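You operate a simulated robot arm through the tools that you are given. There is no shell and no other tool. Be economical: measure what you need, move in short steps, check, and stop when the job is done.

The job below is to be done with a simulated robot arm. You get a single attempt, and the scene is never put back.

TASK
Open the left blue table drawer, fetch the green wheel from the inside of the left blue table drawer and set it on the middle of the pine table and shut the drawer again. Then take the blue wax block from the top of the long table and put it on top of the roll of blue tape there. Then open the white lid of the wooden bin counter, put the box labelled "rings" from the top of the long table on the top of the white bin lid and shut the lid again. Then take the white toe piece and put it on the top of the dark cabinet. Then stack the ski brake that says "72" from the top of the long table on top of the ski brake that says "56". Then take the sole plate marked "65" from the top of the long table and put it on the top of the low cabinet. Do these in the order given.

It is judged by the outcome, as a careful person would: the job done as asked, and still so three seconds after it is handed in. It fails if anything else is knocked over, pushed out of place, dropped, spilled or broken. Lids that push on must go on centred and level and be pressed home; caps that screw on are set level and turned clockwise until they are tight.

THE ROBOT
A 6-joint arm with a two-finger gripper on a trunk, on a base that drives. Base frame: it is fixed to the floor where the robot stands at the start and does not move with it; the origin is under the middle of the robot, x ahead of it, y to its left, z up. Readings come in cm, rad, newtons and seconds.
With the tool pointing down near the work surface it reaches from about 30 to 84 cm from the robot's upright axis, wherever it stands. Its first joint turns from -2.897 to 2.897 rad. Places, roughly: blue box, grey box, pink box, yellow box [75, 75, 75]; blue wax block [50, 25, 75]; green wheel (6x6x4 cm) [70, 10, 70]; left blue table drawer [70, 0, 70]; middle of the pine table [-10, 150, 80]; roll of blue tape (8x8x5 cm) [100, 40, 90]; ski brake [75, 75, 75]; sole plate [75, 50, 75]; top of the dark cabinet [70, -140, 90]; top of the low cabinet [-370, -30, 60]; top of the white bin lid [-320, -40, 70]; white lid of the wooden bin counter [-320, -40, 70]; white toe piece [75, 25, 75]. Payload 2.45 kg.
The TCP is the grasp point between the finger pads, 2 cm short of the fingertips. In the tool frame z runs along the fingers and y along their closing line. Largest opening 14 cm; the body of the gripper starts 16.8 cm behind the TCP.
Orientation is that of the tool frame in the base frame, as a unit quaternion [x, y, z, w]. With the fingers straight down and closing along the base's y, the tool's x points along the base's -x, its y along +y and its z along -z.

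THE INTERFACE
- The arm moves only by the tool move_arm. Its argument "series" is one flat list of numbers, 7 for each row, row after row: the shift along the tool's x, y, z in cm, then the turn, a rotation vector about the tool's x, y, z in degrees, then the closure in counts, from 0 (fully open) to 255 (shut). In form: [dx, dy, dz, wx, wy, wz, grip, dx, dy, dz, wx, wy, wz, grip, ...]. A call has 1 to 10 rows; each row shifts and turns the commanded pose from where the row before left it, along the tool's axes as they then stand. Rows are played at 5 a second. More than 5 cm and 0.15 rad between two rows, or a gripper value outside its range, and nothing of the call is played. Where a pose cannot be reached the arm comes as near as it can. A force on the tool above 40 N (or 10 N above the force at the start of the call, whichever is more), or a blocked arm, ends the call early, and 0.2 s more pass. Each finger travels about 4.5 cm/s and halts on what it meets, pressing with about 27 N; the grip force reading is that of the motor and also rises with nothing between the fingers. The clock runs only during rows and for 0.2 s after the last one: add rows that do not move to give the fingers time. The reply holds the time, the measured pose of the TCP, the force on the tool along the base axes, the opening and the grip force, in the units named above and with some noise, with the torque about the TCP (base axes, N m) and any sound that the robot's microphone picked up.
- Cameras (640 x 400 px; columns grow to the right, rows downward): "scene" is now at [6.86, 16.42, 183.08]; the picture's right is [0.38, -0.92, 0.00], its down [-0.83, -0.34, -0.44] and it looks along [0.41, 0.17, -0.90] (base axes); focal length 289 px, centre (320, 200). "wrist" rides on the gripper at [7.8, 1.1, -20.9] in the tool frame; the picture's right is [-0.14, 0.99, 0.00], its down [-0.92, -0.13, -0.37] and it looks along [-0.37, -0.05, 0.93] (tool axes); focal length 280 px, centre (320, 200). There is no depth. A picture from a camera that has moved, and an enlarged one, comes with that camera's place and axes in the base frame and with its lens.
- grab_frame(camera): a new picture of that camera. No time passes.
- move_column(by): slides the trunk up (or, below 0, down) by that many cm; the arm and the scene camera ride with it, the base frame stays. It gives what a move gives, with no picture.
- roll_base(legs): drives the robot by 1 to 6 legs, each [ahead, left, turn to the left] in cm, cm and rad, along the robot's own axes; the way and the turn of a leg run together, so that a leg with both is an arc; at most 150 cm and 3.142 rad a leg. The arm and the cameras ride along, it lands a little off, and it stops where it bumps. It gives what a move gives.
- head_to(pan, tilt): turns the head with the scene camera to pan (to the left, within 2.496 rad either way) and tilt (down, from -0.506 to 1.204), counted from straight ahead of the robot. It gives what a move gives.
- zoom(camera, box): a new picture of the part [left, top, right, bottom] of that camera's present view, enlarged. No time passes.
- sign_off(): hands the job in; it is judged then, once.

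Work in short steps. Places have to be worked out from the pictures, the camera data and where the tool is seen: move nearer, look again, correct. Check each grasp and each placing, and mend what went wrong. You have 483 turns and 216 pictures in all, those below and enlarged ones among them. Open the gripper and draw the arm clear of the work before you hand the job in, unless the task says otherwise; then end with one line.

The tools are called after "Emit:" as name(argument=value, ...) on one line, values as JSON. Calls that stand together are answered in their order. move_arm: Moves the arm, as the interface text tells. Its arguments: {"type":"object","properties":{"series":{"type":"array"}},"required":["series"]} The other tools are called the same way: move_column (by) slides the trunk up or down; roll_base (legs) drives the base; head_to (pan, tilt) turns the head that bears the scene camera; grab_frame (camera) takes a picture; zoom (camera, box) takes an enlarged picture of a part of a camera's view; sign_off () hands the job in.

At the start:

```text
time: 0.0
tool_pos: [41.81, 26.37, 115.68]
tool_rot: [0.001, 1.0, 0.001, 0.0]
force: [-0.8, 0.1, -0.7]
moment: [0.02, -0.02, 0.02]
opening: 13.98
grasp_force: 0.2
trunk travel left (down, up): [-10.0, 13.0]
robot x, y, heading: [-0.03, 0.2, 0.005]
head pan, tilt: [0.393, 1.114]
```

scene: 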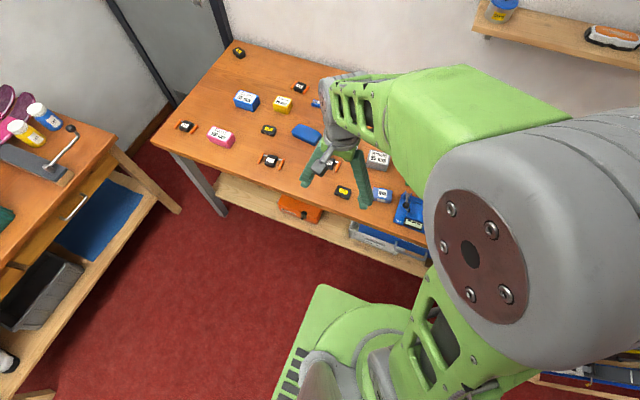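
wrist: 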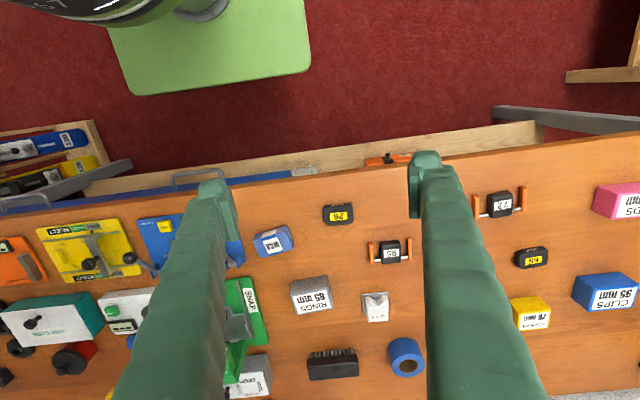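

I'll start by looking around: head to the table and drawers first.

Emit:
head_to(pan=0.0, tilt=0.9)

Emit:
grab_frame(camera="scene")

Emit:
zoom(camera="wrist", box=[0, 100, 320, 300])

Emit:
zoom(camera="wrist", box=[200, 120, 640, 395])

```text
time: 0.9
tool_pos: [41.75, 26.42, 115.6]
tool_rot: [-0.001, 1.0, 0.0, 0.0]
force: [0.0, -0.1, 0.0]
moment: [0.01, 0.01, -0.01]
opening: 14.01
grasp_force: 0.1
trunk travel left (down, up): [-10.0, 13.0]
robot x, y, heading: [0.23, -0.2, 0.005]
head pan, tilt: [0.0, 0.901]
```

```text
213 pictures are left
camera scene: at [8.67, 14.05, 184.55], right [0.0, -1.0, 0.0], down [-0.78, 0.0, -0.62], along [0.62, 0.0, -0.78], focal length 289 px, centre (320, 200)
```

scene: 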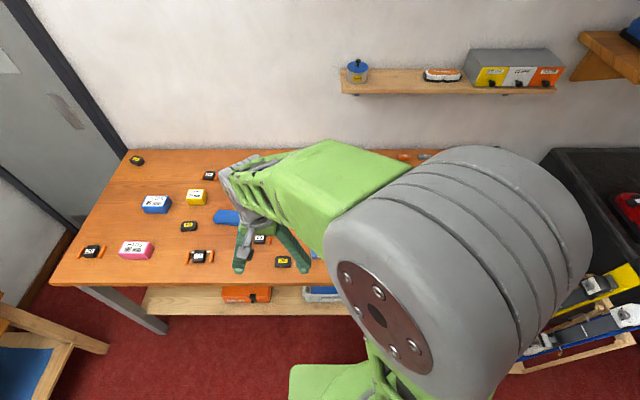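

```text
2.00 times, centred on (160, 200) of wrist
camera zoom: at [33.86, 27.42, 136.55], right [0.14, 0.99, 0.0], down [0.92, -0.13, 0.37], along [0.37, -0.05, -0.93], focal length 561 px, centre (640, 200)
```

zoom: 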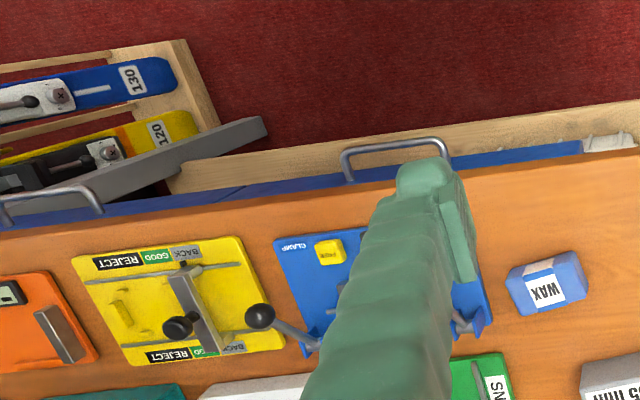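

```text
1.45 times, centred on (420, 258) of wrist
camera zoom: at [33.86, 27.42, 136.55], right [0.14, 0.99, 0.0], down [0.92, -0.13, 0.37], along [0.37, -0.05, -0.93], focal length 408 px, centre (174, 116)
```

zoom: 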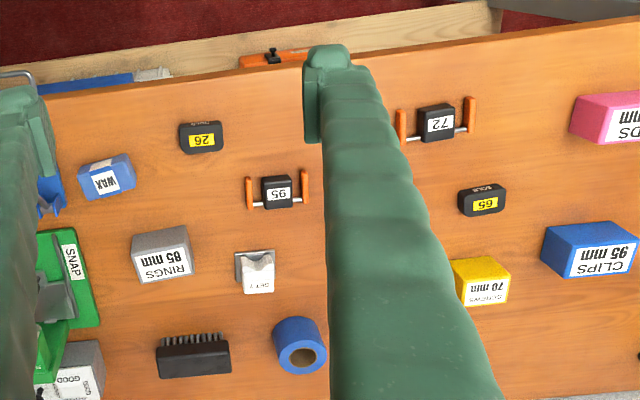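

The left drawer handle looks to be near [51, -7, 68]. I move the tool over it at height to take a better look at it and clear the view of the table.

Emit:
move_arm(series=[0, -4.1, 0, 0, 0, 0, 0, 0, -4.1, 0, 0, 0, 0, 0, 0, -4.1, 0, 0, 0, 0, 0, 0, -4.1, 0, 0, 0, 0, 0, 0, -4.1, 0, 0, 0, 0, 0, 0, -4.1, 0, 0, 0, 0, 0, 0, -4.1, 0, 0, 0, 0, 0, 0, -4.1, 0, 0, 0, 0, 0])

Emit:
grab_frame(camera="wrist")

Emit:
head_to(pan=0.5, tilt=0.9)

Emit:
grab_frame(camera="scene")

```text
time: 2.7
tool_pos: [41.58, -6.46, 115.72]
tool_rot: [0.0, 1.0, 0.0, -0.001]
force: [-0.4, -0.2, -0.2]
moment: [0.0, 0.03, -0.01]
opening: 14.01
grasp_force: 0.0
trunk travel left (down, up): [-10.0, 13.0]
robot x, y, heading: [0.03, 0.42, 0.001]
head pan, tilt: [0.0, 0.901]
```

```text
210 pictures are left
camera wrist: at [33.77, -5.55, 136.74], right [0.14, 0.99, 0.0], down [0.92, -0.13, 0.37], along [0.37, -0.05, -0.93], focal length 280 px, centre (320, 200)
```

wrist: 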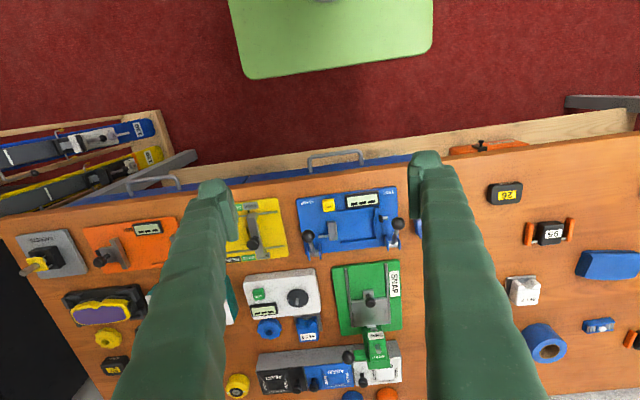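

```text
time: 3.6
tool_pos: [41.59, -6.48, 115.87]
tool_rot: [0.0, 1.0, 0.0, -0.001]
force: [0.3, -0.6, -0.6]
moment: [-0.02, 0.03, -0.04]
opening: 13.98
grasp_force: 0.1
trunk travel left (down, up): [-10.0, 13.0]
robot x, y, heading: [0.0, -0.18, -0.003]
head pan, tilt: [0.499, 0.901]
```

```text
209 pictures are left
camera scene: at [7.75, 17.65, 184.55], right [0.48, -0.88, 0.0], down [-0.69, -0.37, -0.62], along [0.55, 0.3, -0.78], focal length 289 px, centre (320, 200)
```

scene: 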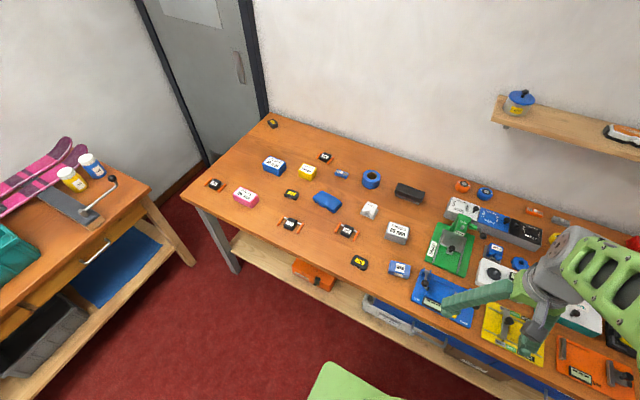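

Handle triangulates to about [50, -4, 74]; table top about z 83. I turn the tool a quarter so the fingers close along x, in steps, above the handle.

Emit:
move_arm(series=[-4, 0, 0, 0, 0, 0, 0, -4, 2.5, 0, 0, 0, 0, 0, 0, 0, 0, 0, 0, 8.182, 0, 0, 0, 0, 0, 0, 8.182, 0, 0, 0, 0, 0, 0, 8.182, 0, 0, 0, 0, 0, 0, 8.182, 0, 0, 0, 0, 0, 0, 8.182, 0, 0, 0, 0, 0, 0, 8.182, 0, 0, 0, 0, 0, 0, 8.182, 0, 0, 0, 0, 0, 0, 8.182, 0])

Emit:
move_arm(series=[0, 0, 0, 0, 0, 8.182, 0, 0, 0, 0, 0, 0, 8.182, 0, 0, 0, 0, 0, 0, 8.182, 0, 0, 0, 4, 0, 0, 0, 0, 0, 0, 4, 0, 0, 0, 0, 0, 0, 4, 0, 0, 0, 0, 0, 0, 4, 0, 0, 0, 0])

Emit:
grab_frame(camera="wrist")

```text
time: 5.8
tool_pos: [49.7, -3.93, 115.54]
tool_rot: [0.541, 0.841, 0.0, 0.0]
force: [-1.2, -0.4, -0.1]
moment: [-0.02, -0.03, 0.02]
opening: 13.99
grasp_force: 0.2
trunk travel left (down, up): [-10.0, 13.0]
robot x, y, heading: [0.04, 0.27, -0.003]
head pan, tilt: [0.499, 0.901]
```

```text
time: 7.4
tool_pos: [49.72, -4.05, 99.58]
tool_rot: [0.707, 0.707, 0.0, 0.0]
force: [-0.1, -0.4, -0.3]
moment: [-0.01, 0.01, -0.01]
opening: 13.99
grasp_force: 0.0
trunk travel left (down, up): [-10.0, 13.0]
robot x, y, heading: [0.15, -0.07, -0.004]
head pan, tilt: [0.499, 0.901]
```

```text
208 pictures are left
camera wrist: at [50.83, 3.72, 120.42], right [0.99, -0.14, 0.0], down [-0.13, -0.92, 0.37], along [-0.05, -0.36, -0.93], focal length 280 px, centre (320, 200)
```

wrist: 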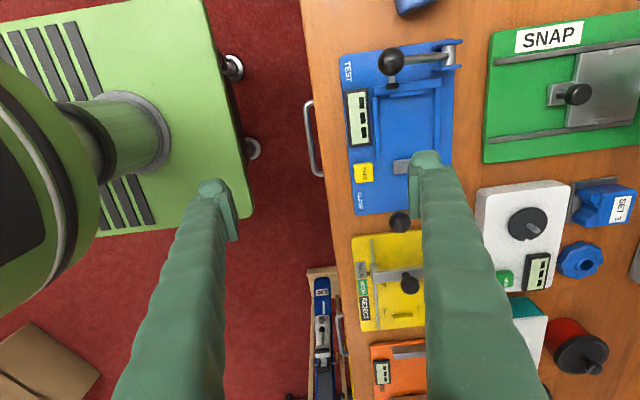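

The bar appears near x 48, y -10..2.6, just in front of the table edge. I pull back toward the robot, narrow the fingers and go lower to see the gap behind the bar.

Emit:
move_arm(series=[0, -3.5, 0, 0, 0, 0, 190, 0, -3, 0, 0, 0, 0, 190, 0, 0, 0, 0, 0, 0, 190, 0, 0, 4, 0, 0, 0, 190, 0, 0, 4, 0, 0, 0, 190, 0, 0, 4, 0, 0, 0, 190])

Emit:
grab_frame(camera="wrist")

Emit:
head_to(pan=-0.25, tilt=1.2)

Emit:
grab_frame(camera="scene")

```text
time: 8.8
tool_pos: [43.41, -4.05, 87.46]
tool_rot: [0.707, 0.707, 0.0, 0.0]
force: [-0.8, 0.3, 0.4]
moment: [0.0, 0.0, 0.02]
opening: 3.58
grasp_force: 0.0
trunk travel left (down, up): [-10.0, 13.0]
robot x, y, heading: [0.02, -0.39, 0.001]
head pan, tilt: [0.499, 0.901]
```

```text
207 pictures are left
camera wrist: at [44.42, 3.71, 108.44], right [0.99, -0.14, 0.0], down [-0.13, -0.92, 0.37], along [-0.05, -0.37, -0.93], focal length 280 px, centre (320, 200)
```

wrist: 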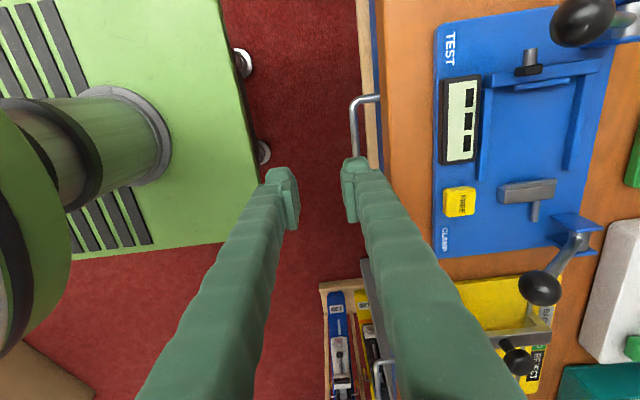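

```text
time: 9.9
tool_pos: [43.32, -4.06, 87.45]
tool_rot: [0.707, 0.708, 0.0, 0.0]
force: [-0.1, -0.2, -0.3]
moment: [0.0, -0.02, 0.0]
opening: 3.55
grasp_force: 0.0
trunk travel left (down, up): [-10.0, 13.0]
robot x, y, heading: [-0.23, 0.06, -0.003]
head pan, tilt: [-0.25, 1.201]
```

```text
206 pictures are left
camera scene: at [6.54, 12.66, 182.57], right [-0.25, -0.97, 0.0], down [-0.9, 0.23, -0.36], along [0.35, -0.09, -0.93], focal length 289 px, centre (320, 200)
```

scene: 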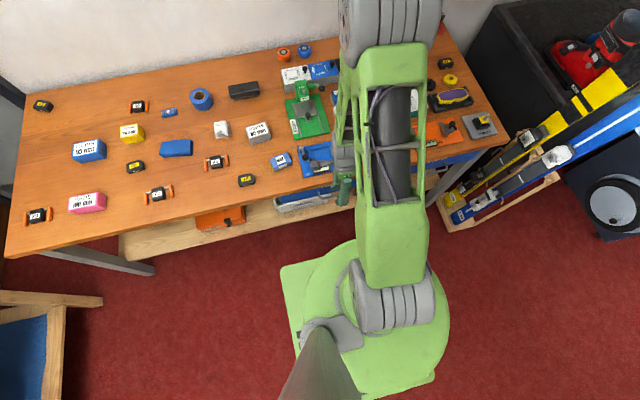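

Bar at about x 47.9, z 73.5, with only a slim gap to the table edge above it, so a level grip from the front is safer. I back the base 30 cm for room.

Emit:
roll_base(legs=[[-30, 0, 0]])

Emit:
move_arm(series=[0, 4.5, 0, 0, 0, 0, 190, 0, 4.5, 0, 0, 0, 0, 190, 0, 4.5, 0, 0, 0, 0, 190, 0, 4.5, 0, 0, 0, 0, 190])

Emit:
move_arm(series=[0, 0, 0, -8.182, 0, 0, 190, 0, 0, 0, -8.182, 0, 0, 190, 0, 0, 0, -8.182, 0, 0, 190, 0, 0, 0, -8.182, 0, 0, 190, 0, 0, 0, -8.182, 0, 0, 190, 0, 0, 0, -8.182, 0, 0, 190])

Emit:
grab_frame(camera="wrist")

```text
time: 11.9
tool_pos: [13.43, -4.03, 87.46]
tool_rot: [0.707, 0.708, 0.0, 0.0]
force: [0.9, -0.7, 0.2]
moment: [-0.01, -0.02, 0.0]
opening: 3.55
grasp_force: 0.0
trunk travel left (down, up): [-10.0, 13.0]
robot x, y, heading: [-29.87, -0.22, 0.002]
head pan, tilt: [-0.25, 1.201]
```

```text
time: 12.9
tool_pos: [31.33, -3.94, 87.27]
tool_rot: [0.706, 0.708, 0.0, 0.0]
force: [-0.4, -0.1, 0.1]
moment: [0.02, 0.05, 0.02]
opening: 3.55
grasp_force: 0.0
trunk travel left (down, up): [-10.0, 13.0]
robot x, y, heading: [-29.76, 0.33, 0.002]
head pan, tilt: [-0.25, 1.201]
```

```text
time: 14.3
tool_pos: [31.13, -4.54, 87.59]
tool_rot: [0.648, 0.652, 0.273, 0.282]
force: [0.5, 0.3, 0.5]
moment: [0.0, 0.01, -0.01]
opening: 3.58
grasp_force: 0.0
out of reach, approached as far as the arm can: row 2
trunk travel left (down, up): [-10.0, 13.0]
robot x, y, heading: [-29.86, 0.06, 0.005]
head pan, tilt: [-0.25, 1.201]
```

```text
205 pictures are left
camera wrist: at [17.02, 3.57, 102.65], right [0.69, -0.13, 0.72], down [-0.36, -0.92, 0.18], along [0.63, -0.38, -0.68], focal length 280 px, centre (320, 200)
```

wrist: 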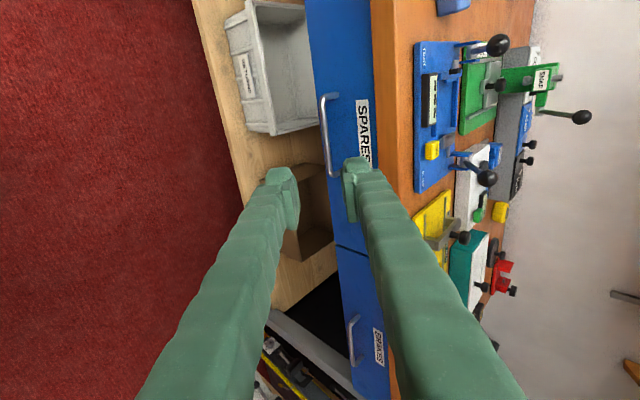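

Good oblique view: handle ~[47.9, -3.6, 72.5]. I continue levelling the tool.

Emit:
move_arm(series=[0, 0, 0, -8.182, 0, 0, 190, 0, 0, 0, -8.182, 0, 0, 190, 0, 0, 0, -8.182, 0, 0, 190, 0, 0, 0, -8.182, 0, 0, 190, 0, 0, 0, -8.182, 0, 0, 190])

Emit:
grab_frame(camera="wrist")

```text
time: 15.5
tool_pos: [34.44, -6.18, 87.27]
tool_rot: [0.511, 0.519, 0.482, 0.488]
force: [0.2, -0.9, -0.2]
moment: [0.01, -0.02, 0.03]
opening: 3.56
grasp_force: 0.1
out of reach, approached as far as the arm can: row 5
trunk travel left (down, up): [-10.0, 13.0]
robot x, y, heading: [-29.8, 0.21, 0.0]
head pan, tilt: [-0.25, 1.201]
```

```text
204 pictures are left
camera wrist: at [13.68, 1.69, 89.46], right [0.06, -0.12, 0.99], down [-0.37, -0.92, -0.09], along [0.93, -0.36, -0.1], focal length 280 px, centre (320, 200)
```

wrist: 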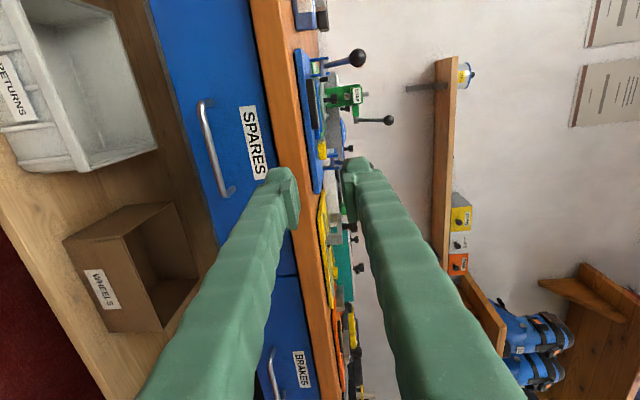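

Tool is level now; handle measured about [47.9, -3.4, 72.9]. I use the trunk to go down 10 cm and then the remainder with the arm while moving forward a little.

Emit:
move_column(by=-10)

Emit:
move_arm(series=[0, -2, 1, 0, 0, 0, 190, 0, -2, 1, 0, 0, 0, 190, 0, 0, 0, 0, 0, 0, 190])

Emit:
grab_frame(camera="wrist")

```text
time: 16.9
tool_pos: [34.52, -6.01, 77.15]
tool_rot: [0.511, 0.519, 0.481, 0.488]
force: [0.6, 0.3, -0.6]
moment: [0.0, 0.0, -0.06]
opening: 3.56
grasp_force: 0.0
trunk travel left (down, up): [0.0, 23.0]
robot x, y, heading: [-29.94, 0.08, 0.003]
head pan, tilt: [-0.25, 1.201]
```

```text
time: 17.7
tool_pos: [36.34, -5.88, 72.88]
tool_rot: [0.511, 0.52, 0.48, 0.488]
force: [0.7, 0.0, -1.0]
moment: [-0.02, 0.02, -0.01]
opening: 3.57
grasp_force: 0.0
trunk travel left (down, up): [0.0, 23.0]
robot x, y, heading: [-29.76, -0.25, 0.002]
head pan, tilt: [-0.25, 1.201]
```

```text
203 pictures are left
camera wrist: at [15.49, 1.83, 75.25], right [0.06, -0.12, 0.99], down [-0.37, -0.92, -0.09], along [0.93, -0.36, -0.1], focal length 280 px, centre (320, 200)
```

wrist: 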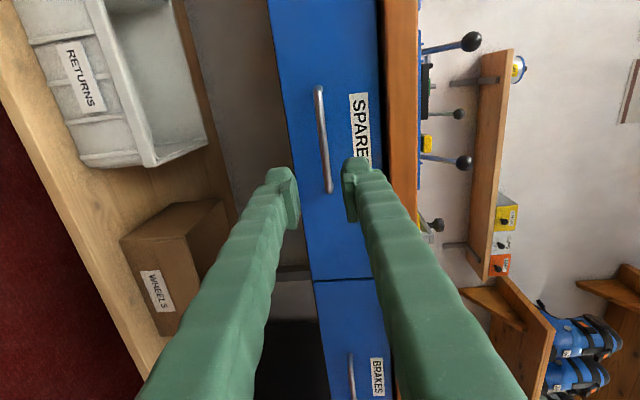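

Bar at z≈73.0, x≈47.9, y≈-3.2. I center on it and advance so the fingers straddle it.

Emit:
move_arm(series=[2.6, 0.9, 0, 0, 0, 0, 190, 0, 0, 4, 0, 0, 0, 190, 0, 0, 3.5, 0, 0, 0, 190, 0, 0, 3.5, 0, 0, 0, 190, 0, 0, 0, 0, 0, 0, 190])

Emit:
grab_frame(camera="wrist")

```text
time: 18.9
tool_pos: [47.14, -3.46, 73.25]
tool_rot: [0.511, 0.52, 0.481, 0.487]
force: [-0.5, -0.3, 0.2]
moment: [0.04, 0.0, -0.02]
opening: 3.57
grasp_force: 0.0
trunk travel left (down, up): [0.0, 23.0]
robot x, y, heading: [-29.81, 0.08, -0.001]
head pan, tilt: [-0.25, 1.201]
```

```text
202 pictures are left
camera wrist: at [26.42, 4.2, 75.53], right [0.06, -0.12, 0.99], down [-0.37, -0.92, -0.09], along [0.93, -0.36, -0.1], focal length 280 px, centre (320, 200)
```

wrist: 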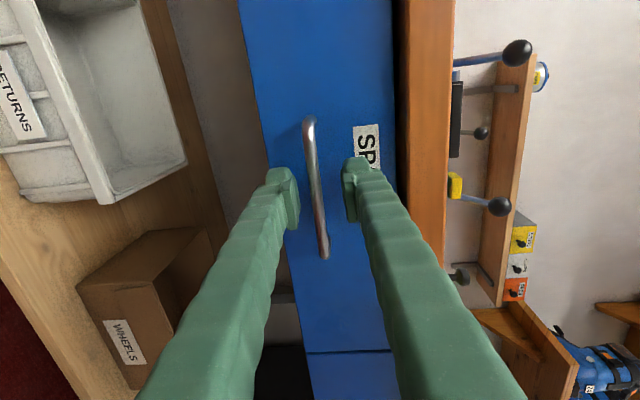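

The bar is between the fingers. A touch forward and close.

Emit:
move_arm(series=[0, -0.2, 0.6, 0, 0, 0, 190, 0, 0, 0, 0, 0, 0, 255, 0, 0, 0, 0, 0, 0, 255, 0, 0, 0, 0, 0, 0, 255, 0, 0, 0, 0, 0, 0, 255])

Emit:
move_arm(series=[0, 0, -2, 0, 0, 0, 255, 0, 0, -2, 0, 0, 0, 255])

Emit:
grab_frame(camera="wrist")

```text
time: 20.1
tool_pos: [47.67, -3.59, 72.9]
tool_rot: [0.512, 0.52, 0.48, 0.487]
force: [0.2, 0.0, -9.7]
moment: [0.98, 0.04, -0.07]
opening: 0.62
grasp_force: 34.2
trunk travel left (down, up): [0.0, 23.0]
robot x, y, heading: [-29.89, 0.19, 0.005]
head pan, tilt: [-0.25, 1.201]
```

```text
time: 20.7
tool_pos: [43.78, -3.54, 72.76]
tool_rot: [0.514, 0.521, 0.479, 0.485]
force: [-1.2, -0.5, -23.8]
moment: [0.92, 0.06, -0.01]
opening: 0.58
grasp_force: 34.2
trunk travel left (down, up): [0.0, 23.0]
robot x, y, heading: [-29.82, 0.25, -0.004]
head pan, tilt: [-0.25, 1.201]
```

```text
201 pictures are left
camera wrist: at [22.97, 4.22, 75.36], right [0.07, -0.12, 0.99], down [-0.37, -0.92, -0.09], along [0.92, -0.36, -0.11], focal length 280 px, centre (320, 200)
```

wrist: 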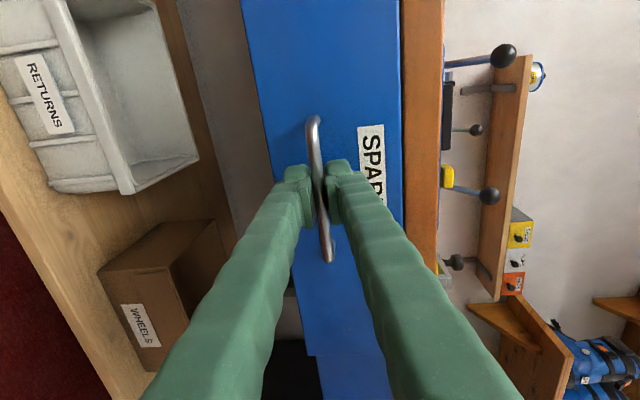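

Drawer is moving, but the tool is riding up (−24 N). I correct downward and continue pulling level.

Emit:
move_arm(series=[0, -0.4, 0, 0, 0, 0, 255, 0, -0.23, -3.5, 0, 0, 0, 255, 0, -0.23, -3.5, 0, 0, 0, 255, 0, -0.23, -3.5, 0, 0, 0, 255, 0, 0, 0, 0, 0, 0, 255])

Emit:
grab_frame(camera="wrist")

```text
time: 21.9
tool_pos: [34.5, -3.59, 72.87]
tool_rot: [0.51, 0.519, 0.483, 0.487]
force: [0.4, 8.4, 8.7]
moment: [0.96, -0.04, 0.14]
opening: 0.58
grasp_force: 34.1
out of reach, approached as far as the arm can: row 4
trunk travel left (down, up): [0.0, 23.0]
robot x, y, heading: [-29.91, 0.19, 0.001]
head pan, tilt: [-0.25, 1.201]
```

```text
200 pictures are left
camera wrist: at [13.53, 4.1, 75.14], right [0.06, -0.12, 0.99], down [-0.37, -0.92, -0.09], along [0.93, -0.36, -0.1], focal length 280 px, centre (320, 200)
```

wrist: 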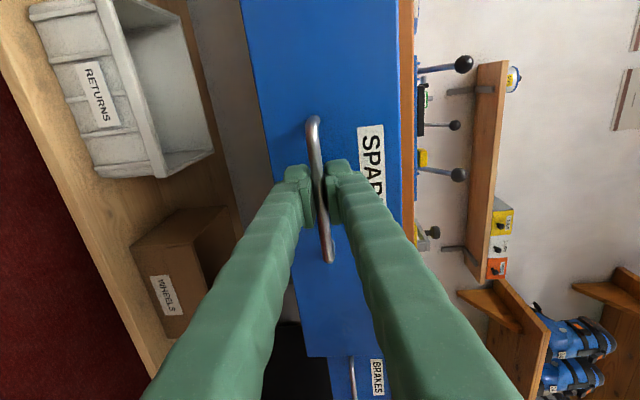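

The arm can't pull closer; I drive the base back 10 cm to open further.

Emit:
roll_base(legs=[[-10, 0, 0]])

Emit:
head_to(pan=-0.1, tilt=0.85)

Emit:
grab_frame(camera="scene")

```text
time: 23.0
tool_pos: [24.29, -3.58, 72.87]
tool_rot: [0.509, 0.521, 0.483, 0.486]
force: [-0.9, 25.3, 24.9]
moment: [0.85, -0.08, 0.0]
opening: 0.6
grasp_force: 34.4
trunk travel left (down, up): [0.0, 23.0]
robot x, y, heading: [-39.82, 0.13, 0.002]
head pan, tilt: [-0.25, 1.201]
```

```text
time: 23.8
tool_pos: [24.42, -3.62, 72.78]
tool_rot: [0.509, 0.519, 0.483, 0.488]
force: [0.4, 6.6, 11.6]
moment: [0.91, -0.02, 0.08]
opening: 0.62
grasp_force: 34.1
trunk travel left (down, up): [0.0, 23.0]
robot x, y, heading: [-39.69, 0.16, 0.006]
head pan, tilt: [-0.099, 0.85]
```

```text
199 pictures are left
camera scene: at [-30.97, 13.31, 174.94], right [-0.1, -1.0, 0.0], down [-0.75, 0.07, -0.66], along [0.66, -0.07, -0.75], focal length 289 px, centre (320, 200)
```

scene: 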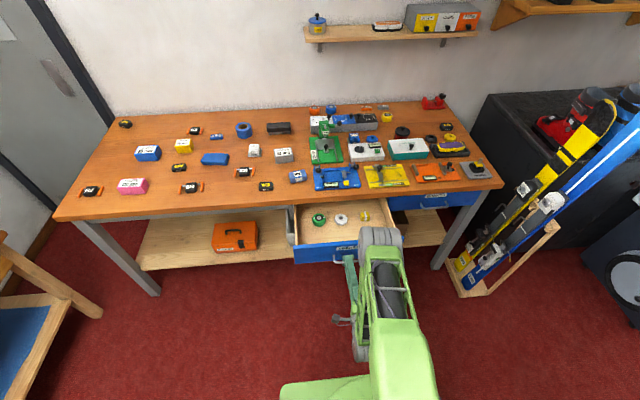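

Emit:
zoom(camera="scene", box=[260, 160, 420, 260])

Emit:
zoom(camera="scene", box=[60, 100, 340, 220])

```text
4.00 times, centred on (340, 210) of scene
camera zoom: at [-30.97, 13.31, 174.94], right [-0.1, -1.0, 0.0], down [-0.75, 0.07, -0.66], along [0.66, -0.07, -0.75], focal length 1155 px, centre (240, 160)
```

zoom: 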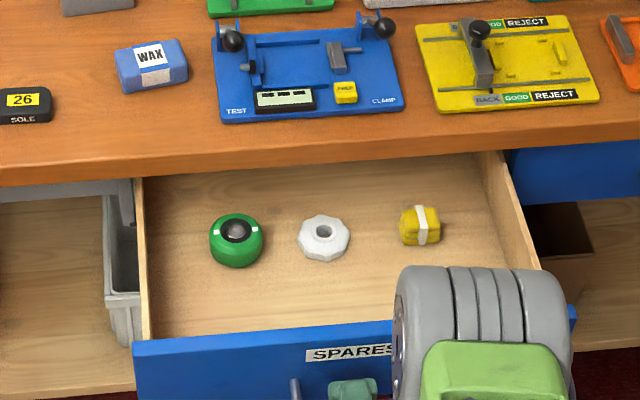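

```text
2.29 times, centred on (200, 160) of scene
camera zoom: at [-30.97, 13.31, 174.94], right [-0.1, -1.0, 0.0], down [-0.75, 0.07, -0.66], along [0.66, -0.07, -0.75], focal length 660 px, centre (594, 291)
```

zoom: 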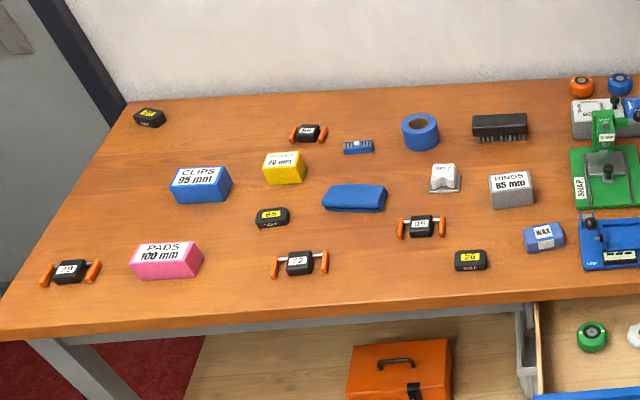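

Wheel is seen near [47.5, 5.4]; a bit more opening would clear the table edge. I drive back 6 cm more.

Emit:
roll_base(legs=[[-6, 0, 0]])

Emit:
zoom(camera="scene", box=[260, 160, 420, 260])

```text
time: 24.8
tool_pos: [18.34, -3.61, 72.77]
tool_rot: [0.51, 0.52, 0.483, 0.487]
force: [-1.5, 8.3, 16.3]
moment: [0.92, -0.04, 0.11]
opening: 0.59
grasp_force: 34.5
trunk travel left (down, up): [0.0, 23.0]
robot x, y, heading: [-46.04, 0.19, -0.001]
head pan, tilt: [-0.099, 0.85]
```

```text
4.00 times, centred on (340, 210) of scene
camera zoom: at [-37.09, 13.33, 174.95], right [-0.1, -1.0, 0.0], down [-0.75, 0.07, -0.66], along [0.66, -0.07, -0.75], focal length 1155 px, centre (240, 160)
```

zoom: 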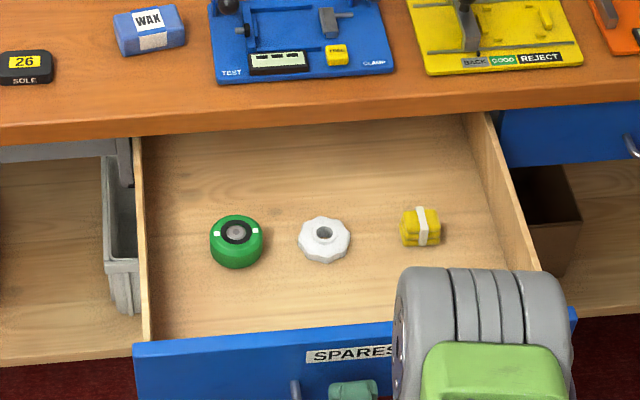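

Drawer open ~29 cm, wheel now clear of the table edge at about [41.5, 5.4]. Release the handle, back off, raise the trunk.

Emit:
move_arm(series=[0, 0, 0, 0, 0, 0, 180, 0, 0, 0, 0, 0, 0, 180, 0, 0, 0, 0, 0, 0, 180, 0, 0, 0, 0, 0, 0, 180])

Emit:
roll_base(legs=[[-9, 0, 0]])

Emit:
move_column(by=23)

Emit:
grab_frame(camera="wrist")

```text
time: 25.8
tool_pos: [18.37, -3.67, 72.72]
tool_rot: [0.51, 0.52, 0.483, 0.486]
force: [0.5, 0.1, 0.2]
moment: [-0.01, -0.01, -0.01]
opening: 4.13
grasp_force: 0.0
trunk travel left (down, up): [0.0, 23.0]
robot x, y, heading: [-45.68, -0.42, 0.005]
head pan, tilt: [-0.099, 0.85]
```

```text
time: 26.9
tool_pos: [9.45, -3.54, 72.8]
tool_rot: [0.509, 0.521, 0.483, 0.486]
force: [0.3, 0.0, 0.6]
moment: [0.03, 0.01, -0.01]
opening: 4.12
grasp_force: 0.0
trunk travel left (down, up): [0.0, 23.0]
robot x, y, heading: [-54.82, 0.02, 0.001]
head pan, tilt: [-0.099, 0.85]
```

```text
time: 29.3
tool_pos: [9.52, -3.46, 95.8]
tool_rot: [0.509, 0.521, 0.483, 0.486]
force: [-0.4, 0.6, 0.2]
moment: [0.01, 0.01, 0.03]
opening: 4.11
grasp_force: 0.1
trunk travel left (down, up): [-23.0, 0.0]
robot x, y, heading: [-54.78, 0.07, -0.003]
head pan, tilt: [-0.099, 0.85]
```

```text
195 pictures are left
camera wrist: at [-11.36, 4.13, 98.08], right [0.06, -0.12, 0.99], down [-0.37, -0.93, -0.09], along [0.93, -0.36, -0.1], focal length 280 px, centre (320, 200)
```

wrist: 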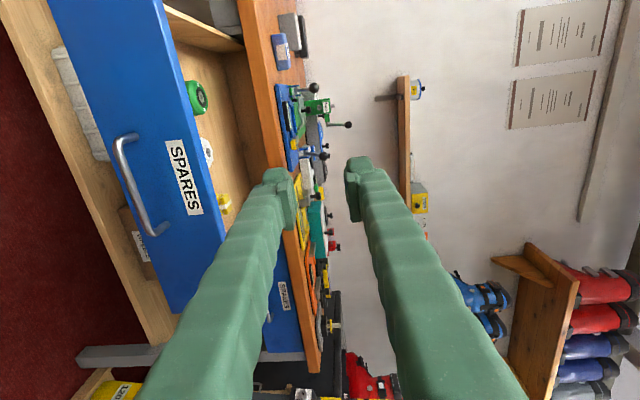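

I turn the tool back to pointing down (fingers closing along x).

Emit:
move_arm(series=[0, 0, 0, 8.5, 0, 0, 110, 0, 0, 0, 8.5, 0, 0, 110, 0, 0, 0, 8.5, 0, 0, 110, 0, 0, 0, 8.5, 0, 0, 110, 0, 0, 0, 8.5, 0, 0, 110, 0, 0, 0, 8.5, 0, 0, 110, 0, 0, 0, 8.5, 0, 0, 110, 0, 0, 0, 8.5, 0, 0, 110, 0, 0, 0, 8.5, 0, 0, 110, 0, 0, 0, 8.5, 0, 0, 110])

Emit:
roll_base(legs=[[25, 0, 0]])

Emit:
grab_frame(camera="wrist")

```text
time: 31.5
tool_pos: [9.53, -3.45, 95.66]
tool_rot: [0.702, 0.712, 0.004, 0.013]
force: [0.5, 0.0, -0.9]
moment: [-0.03, 0.03, 0.01]
opening: 7.98
grasp_force: 0.1
trunk travel left (down, up): [-23.0, 0.0]
robot x, y, heading: [-54.8, 0.11, 0.006]
head pan, tilt: [-0.099, 0.85]
```

```text
time: 33.3
tool_pos: [33.83, -3.08, 95.6]
tool_rot: [0.703, 0.711, 0.003, 0.014]
force: [-0.4, 0.5, -0.5]
moment: [0.03, 0.05, -0.01]
opening: 8.0
grasp_force: 0.0
trunk travel left (down, up): [-23.0, 0.0]
robot x, y, heading: [-30.26, 0.25, 0.0]
head pan, tilt: [-0.099, 0.85]
```

```text
194 pictures are left
camera wrist: at [34.47, 4.91, 116.54], right [0.99, -0.12, 0.03], down [-0.13, -0.92, 0.38], along [-0.02, -0.38, -0.93], focal length 280 px, centre (320, 200)
```

wrist: 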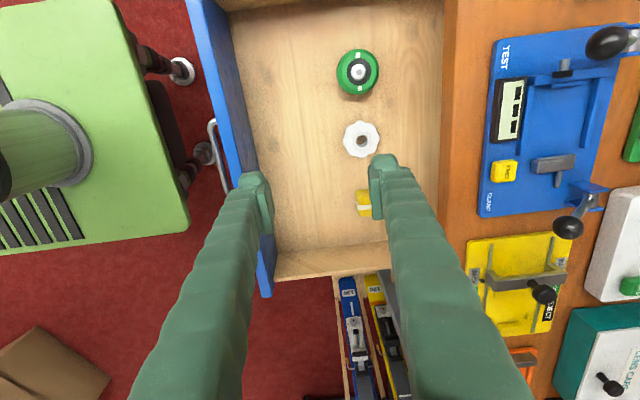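

Wheel at about [41.5, 5.9]. Move above it and look closer.

Emit:
move_arm(series=[4.5, 3.8, 0, 1.5, 0, 0, 110, 4.4, 3.8, 0, 0, 0, 0, 110, 0, 0, 4, 0, 0, 0, 110, 0, 0, 4, 0, 0, 0, 110, 0, 0, 3, 0, 0, 0, 110])

Emit:
grab_frame(camera="wrist")

```text
refused: row 1 steps farther than a row can; nothing moved
```

```text
193 pictures are left
camera wrist: at [34.47, 4.91, 116.54], right [0.99, -0.12, 0.03], down [-0.13, -0.92, 0.38], along [-0.02, -0.38, -0.93], focal length 280 px, centre (320, 200)
```

wrist: 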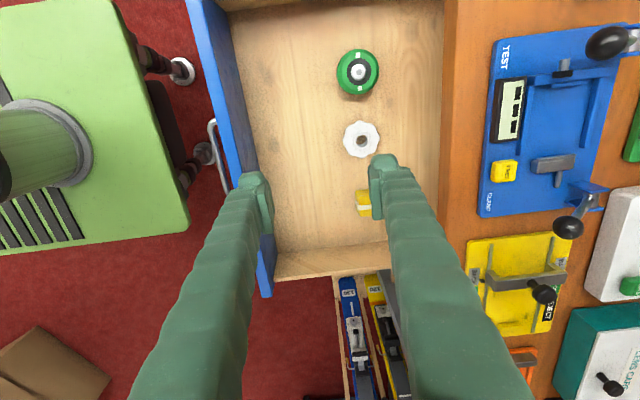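

The step was over 5 cm; I split it finer.

Emit:
move_arm(series=[3, 2.6, 0, 1.5, 0, 0, 110, 3, 2.6, 0, 0, 0, 0, 110, 2.9, 2.5, 0, 0, 0, 0, 110, 0, 0, 4, 0, 0, 0, 110, 0, 0, 4, 0, 0, 0, 110, 0, 0, 3, 0, 0, 0, 110])

Emit:
grab_frame(camera="wrist")

```text
time: 34.7
tool_pos: [41.78, 5.72, 84.48]
tool_rot: [0.703, 0.711, -0.005, 0.005]
force: [0.0, 0.3, 1.1]
moment: [-0.01, 0.03, 0.0]
opening: 7.99
grasp_force: 0.0
trunk travel left (down, up): [-23.0, 0.0]
robot x, y, heading: [-30.34, 0.22, 0.003]
head pan, tilt: [-0.099, 0.85]
```

```text
192 pictures are left
camera wrist: at [42.64, 13.75, 105.38], right [0.99, -0.13, 0.0], down [-0.12, -0.92, 0.38], along [-0.05, -0.38, -0.92], focal length 280 px, centre (320, 200)
```

wrist: 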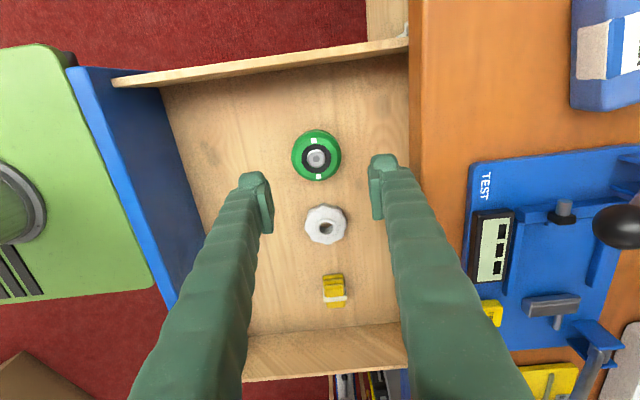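

Wheel at ~[41.1, 5.7], top near z 72. Shift 0.6 and descend.

Emit:
move_arm(series=[0, -0.6, 0, 0, 0, 0, 110, 0, 0, 4, 0, 0, 0, 110, 0, 0, 4, 0, 0, 0, 110, 0, 0, 2.5, 0, 0, 0, 110, 0, 0, 1.5, 0, 0, 0, 110, 0, 0, 1, 0, 0, 0, 110])

Emit:
grab_frame(camera="wrist")

```text
time: 36.1
tool_pos: [41.02, 5.54, 71.55]
tool_rot: [0.702, 0.712, -0.005, 0.005]
force: [0.0, 1.0, 3.8]
moment: [0.09, 0.01, -0.02]
opening: 7.99
grasp_force: 0.1
trunk travel left (down, up): [-23.0, 0.0]
robot x, y, heading: [-30.03, -0.18, 0.003]
head pan, tilt: [-0.099, 0.85]
```

```text
191 pictures are left
camera wrist: at [41.92, 13.65, 92.5], right [0.99, -0.13, 0.0], down [-0.12, -0.92, 0.38], along [-0.05, -0.38, -0.92], focal length 280 px, centre (320, 200)
```

wrist: 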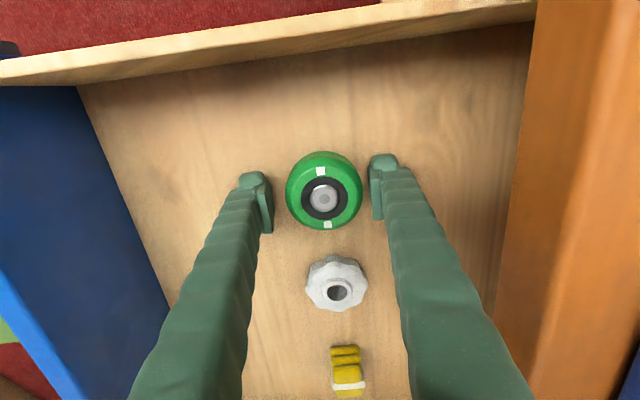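

Fingertips just touch the drawer bottom, wheel centred. Close and lift.

Emit:
move_arm(series=[0, 0, -0.4, 0, 0, 0, 110, 0, 0, 0, 0, 0, 0, 255, 0, 0, 0, 0, 0, 0, 255, 0, 0, 0, 0, 0, 0, 255, 0, 0, 0, 0, 0, 0, 255])

Emit:
move_arm(series=[0, 0, -4, 0, 0, 0, 255, 0, 0, -4, 0, 0, 0, 255, 0, 0, -4, 0, 0, 0, 255, 0, 0, -4, 0, 0, 0, 255, 0, 0, -4, 0, 0, 0, 255])

Emit:
grab_frame(camera="wrist")

```text
time: 37.3
tool_pos: [41.01, 5.53, 72.02]
tool_rot: [0.703, 0.711, -0.004, 0.005]
force: [1.2, -0.2, 3.3]
moment: [0.03, -0.08, 0.01]
opening: 5.87
grasp_force: 26.8
trunk travel left (down, up): [-23.0, 0.0]
robot x, y, heading: [-30.22, 0.27, 0.003]
head pan, tilt: [-0.099, 0.85]
```

```text
time: 38.5
tool_pos: [40.86, 5.89, 92.17]
tool_rot: [0.703, 0.711, -0.005, 0.005]
force: [0.1, 0.1, 1.2]
moment: [0.01, -0.01, -0.03]
opening: 0.0
grasp_force: 26.9
trunk travel left (down, up): [-23.0, 0.0]
robot x, y, heading: [-30.31, -0.05, 0.006]
head pan, tilt: [-0.099, 0.85]
```

```text
190 pictures are left
camera wrist: at [41.84, 13.95, 113.07], right [0.99, -0.13, 0.0], down [-0.12, -0.92, 0.38], along [-0.05, -0.38, -0.92], focal length 280 px, centre (320, 200)
```

wrist: 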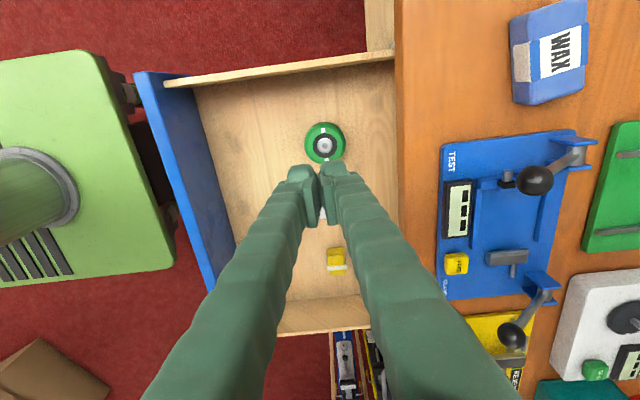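

The wheel slipped out; it sits at about y 6.0 and I was likely too high on it. Reopen, recentre and descend deeper to light contact.

Emit:
move_arm(series=[0.1, 0.4, 0, 0, 0, 0, 110, 0, 0, 4, 0, 0, 0, 110, 0, 0, 4, 0, 0, 0, 110, 0, 0, 4, 0, 0, 0, 110, 0, 0, 4, 0, 0, 0, 110, 0, 0, 2, 0, 0, 0, 110, 0, 0, 2, 0, 0, 0, 110, 0, 0, 1, 0, 0, 0, 110])

Emit:
zoom(camera="wrist", box=[220, 120, 420, 245])

```text
time: 40.3
tool_pos: [41.6, 5.79, 71.66]
tool_rot: [0.703, 0.711, -0.001, 0.007]
force: [1.4, -0.8, 37.8]
moment: [0.19, 1.91, 0.03]
opening: 8.26
grasp_force: 2.1
trunk travel left (down, up): [-23.0, 0.0]
robot x, y, heading: [-30.44, 0.24, 0.006]
head pan, tilt: [-0.099, 0.85]
```

```text
3.20 times, centred on (320, 182) of wrist
camera zoom: at [42.4, 13.86, 92.48], right [0.99, -0.13, 0.01], down [-0.12, -0.92, 0.38], along [-0.04, -0.38, -0.93], focal length 897 px, centre (320, 256)
```

zoom: 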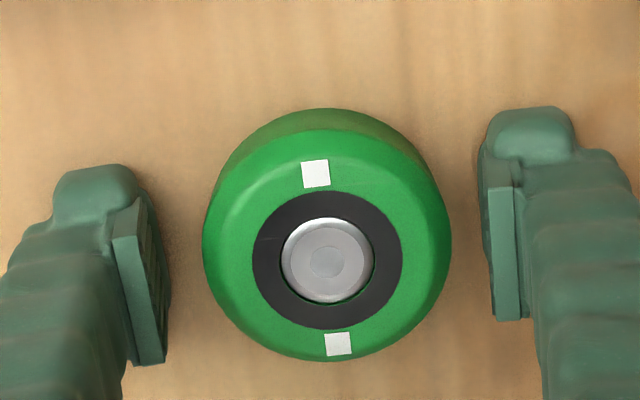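

Floor contact at this height, so TCP is at mid-wheel. I back off slightly, shift 0.2 cm, close with more time and lift slowly.

Emit:
move_arm(series=[0.2, -0.3, -0.6, 0, 0, 0, 110, 0, 0, 0, 0, 0, 0, 110, 0, 0, 0, 0, 0, 0, 255, 0, 0, 0, 0, 0, 0, 255, 0, 0, 0, 0, 0, 0, 255, 0, 0, 0, 0, 0, 0, 255, 0, 0, 0, 0, 0, 0, 255])

Emit:
zoom(camera="wrist", box=[220, 120, 420, 245])

Emit:
move_arm(series=[0, 0, -0.5, 0, 0, 0, 255, 0, 0, -0.5, 0, 0, 0, 255, 0, 0, -0.5, 0, 0, 0, 255, 0, 0, -0.5, 0, 0, 0, 255])

Emit:
zoom(camera="wrist", box=[220, 120, 420, 245])

```text
time: 41.9
tool_pos: [40.81, 5.94, 71.76]
tool_rot: [0.703, 0.711, -0.005, 0.004]
force: [-1.4, 0.3, 14.4]
moment: [0.12, 0.17, 0.1]
opening: 5.89
grasp_force: 27.0
trunk travel left (down, up): [-23.0, 0.0]
robot x, y, heading: [-30.08, -0.24, 0.009]
head pan, tilt: [-0.099, 0.85]
```

```text
3.20 times, centred on (320, 182) of wrist
camera zoom: at [41.9, 14.02, 92.61], right [0.99, -0.12, 0.0], down [-0.12, -0.92, 0.38], along [-0.05, -0.38, -0.92], focal length 897 px, centre (320, 256)
```

zoom: 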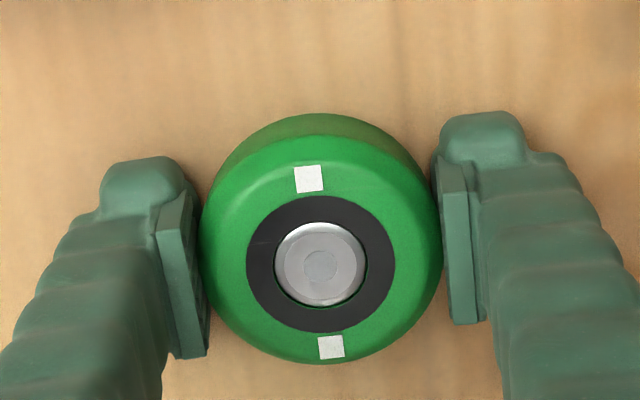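

```text
time: 42.9
tool_pos: [40.9, 5.84, 73.57]
tool_rot: [0.702, 0.712, -0.005, 0.005]
force: [0.6, 0.6, -1.6]
moment: [0.01, 0.0, 0.02]
opening: 5.92
grasp_force: 27.4
trunk travel left (down, up): [-23.0, 0.0]
robot x, y, heading: [-30.21, 0.21, 0.002]
head pan, tilt: [-0.099, 0.85]
```

```text
3.20 times, centred on (320, 182) of wrist
camera zoom: at [41.94, 13.96, 94.52], right [0.99, -0.12, 0.0], down [-0.12, -0.92, 0.38], along [-0.05, -0.38, -0.92], focal length 897 px, centre (320, 256)
```

zoom: 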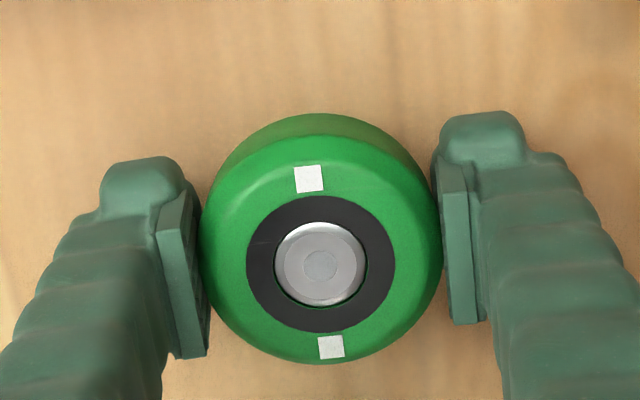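

Wheel held. Lift gently higher and then look toward the pine table.

Emit:
move_arm(series=[0, 0, -2, 0, 0, 0, 255, 0, 0, -2, 0, 0, 0, 255, 0, 0, -2.5, 0, 0, 0, 255, 0, 0, -2.5, 0, 0, 0, 255, 0, 0, -2.5, 0, 0, 0, 255, 0, 0, -2.5, 0, 0, 0, 255, 0, 0, -2.5, 0, 0, 0, 255, 0, 0, -2.5, 0, 0, 0, 255, 0, 0, -2.5, 0, 0, 0, 255, 0, 0, -2.5, 0, 0, 0, 255])

Emit:
head_to(pan=1.4, tilt=0.6)

Emit:
grab_frame(camera="scene")

Emit:
grab_frame(camera="wrist")

```text
time: 45.1
tool_pos: [40.98, 6.31, 97.69]
tool_rot: [0.703, 0.711, -0.005, 0.005]
force: [0.0, 0.1, -0.9]
moment: [-0.01, -0.02, -0.01]
opening: 5.89
grasp_force: 27.4
trunk travel left (down, up): [-23.0, 0.0]
robot x, y, heading: [-30.31, 0.26, 0.002]
head pan, tilt: [-0.099, 0.85]
```

```text
time: 46.7
tool_pos: [41.11, 6.23, 97.64]
tool_rot: [0.703, 0.711, -0.005, 0.005]
force: [-0.3, -0.4, -0.9]
moment: [0.01, -0.03, 0.0]
opening: 5.89
grasp_force: 26.9
trunk travel left (down, up): [-23.0, 0.0]
robot x, y, heading: [-30.43, 0.1, 0.009]
head pan, tilt: [1.4, 0.6]
```

```text
186 pictures are left
camera scene: at [-27.78, 22.84, 200.03], right [0.99, -0.17, 0.0], down [-0.09, -0.56, -0.82], along [0.14, 0.81, -0.57], focal length 289 px, centre (320, 200)
```

scene: 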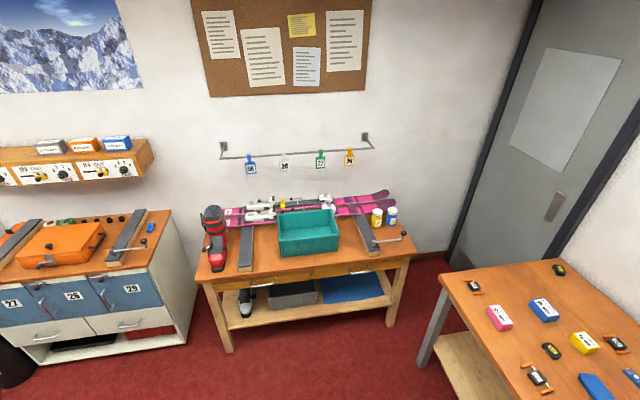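

```text
185 pictures are left
camera wrist: at [42.08, 14.28, 118.51], right [0.99, -0.12, 0.0], down [-0.12, -0.92, 0.38], along [-0.05, -0.38, -0.92], focal length 280 px, centre (320, 200)
```

wrist: 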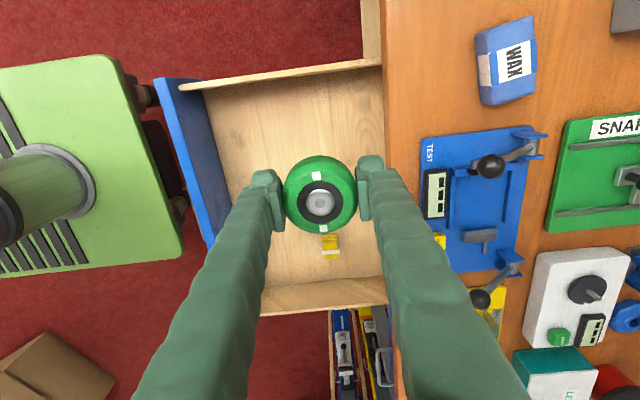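

The pine bench is at left with a teal tray near its middle. Zoom in to see the free space.

Emit:
zoom(camera="scene", box=[190, 170, 430, 320])

```text
2.67 times, centred on (310, 245) of scene
camera zoom: at [-27.78, 22.84, 200.03], right [0.99, -0.17, 0.0], down [-0.09, -0.56, -0.82], along [0.14, 0.81, -0.57], focal length 770 px, centre (347, 80)
```

zoom: 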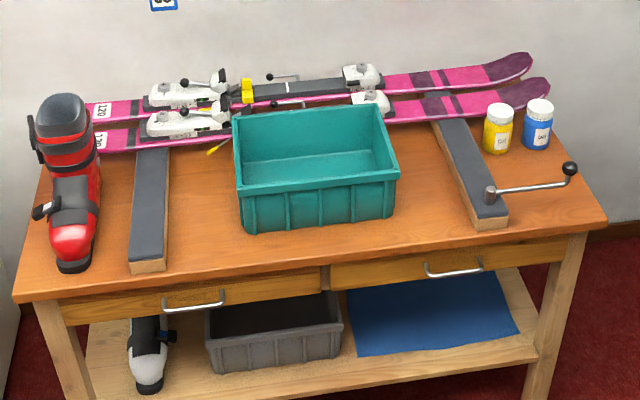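

The tray covers the table's centre; I'll drive over and measure before choosing a free spot nearest the middle. Turn left first, then ahead.

Emit:
roll_base(legs=[[0, 0, 1.571], [50, -17, 0]])

Emit:
head_to(pan=0.3, tilt=0.9)

Emit:
grab_frame(camera="scene")

Emit:
grab_frame(camera="wrist")

```text
time: 53.7
tool_pos: [-21.27, 122.35, 97.57]
tool_rot: [-0.012, 1.0, 0.0, 0.007]
force: [0.3, -0.5, -1.3]
moment: [-0.06, 0.03, 0.01]
opening: 5.89
grasp_force: 26.9
trunk travel left (down, up): [-23.0, 0.0]
robot x, y, heading: [-14.31, 50.77, 1.59]
head pan, tilt: [1.4, 0.6]
```

```text
time: 55.0
tool_pos: [-21.18, 122.2, 97.77]
tool_rot: [-0.012, 1.0, 0.001, 0.007]
force: [-0.8, -0.2, -1.8]
moment: [-0.01, 0.02, -0.01]
opening: 5.89
grasp_force: 26.6
trunk travel left (down, up): [-23.0, 0.0]
robot x, y, heading: [-13.9, 50.73, 1.588]
head pan, tilt: [0.3, 0.901]
```

```text
183 pictures are left
camera scene: at [-30.48, 58.87, 197.55], right [0.95, 0.31, 0.0], down [0.25, -0.74, -0.62], along [-0.19, 0.59, -0.78], focal length 289 px, centre (320, 200)
```

scene: 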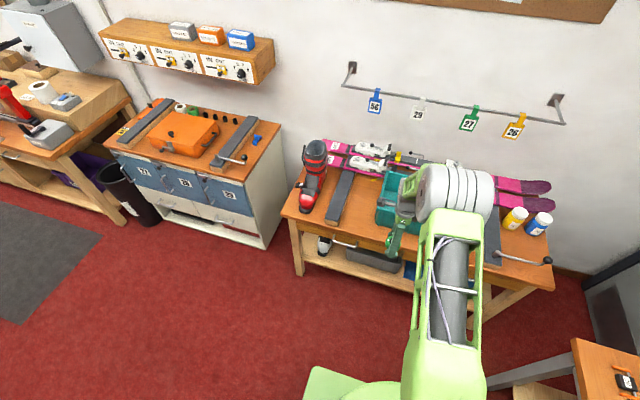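

```text
182 pictures are left
camera wrist: at [-29.31, 123.05, 118.53], right [0.11, 0.99, 0.0], down [0.92, -0.11, 0.38], along [0.38, -0.04, -0.92], focal length 280 px, centre (320, 200)
```

wrist: 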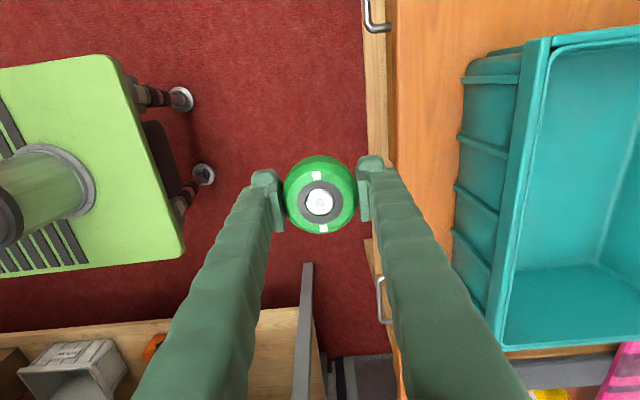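

Strip in front of the tray is about y 132–141 (z 80). I look closer at the whole tabletop to judge the middle.

Emit:
zoom(camera="scene", box=[270, 120, 590, 320])

```text
2.00 times, centred on (430, 220) of scene
camera zoom: at [-30.48, 58.87, 197.55], right [0.95, 0.31, 0.0], down [0.25, -0.74, -0.62], along [-0.19, 0.59, -0.78], focal length 577 px, centre (100, 160)
```

zoom: 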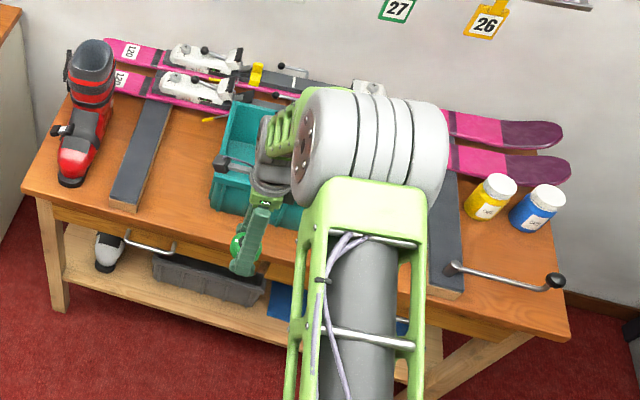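

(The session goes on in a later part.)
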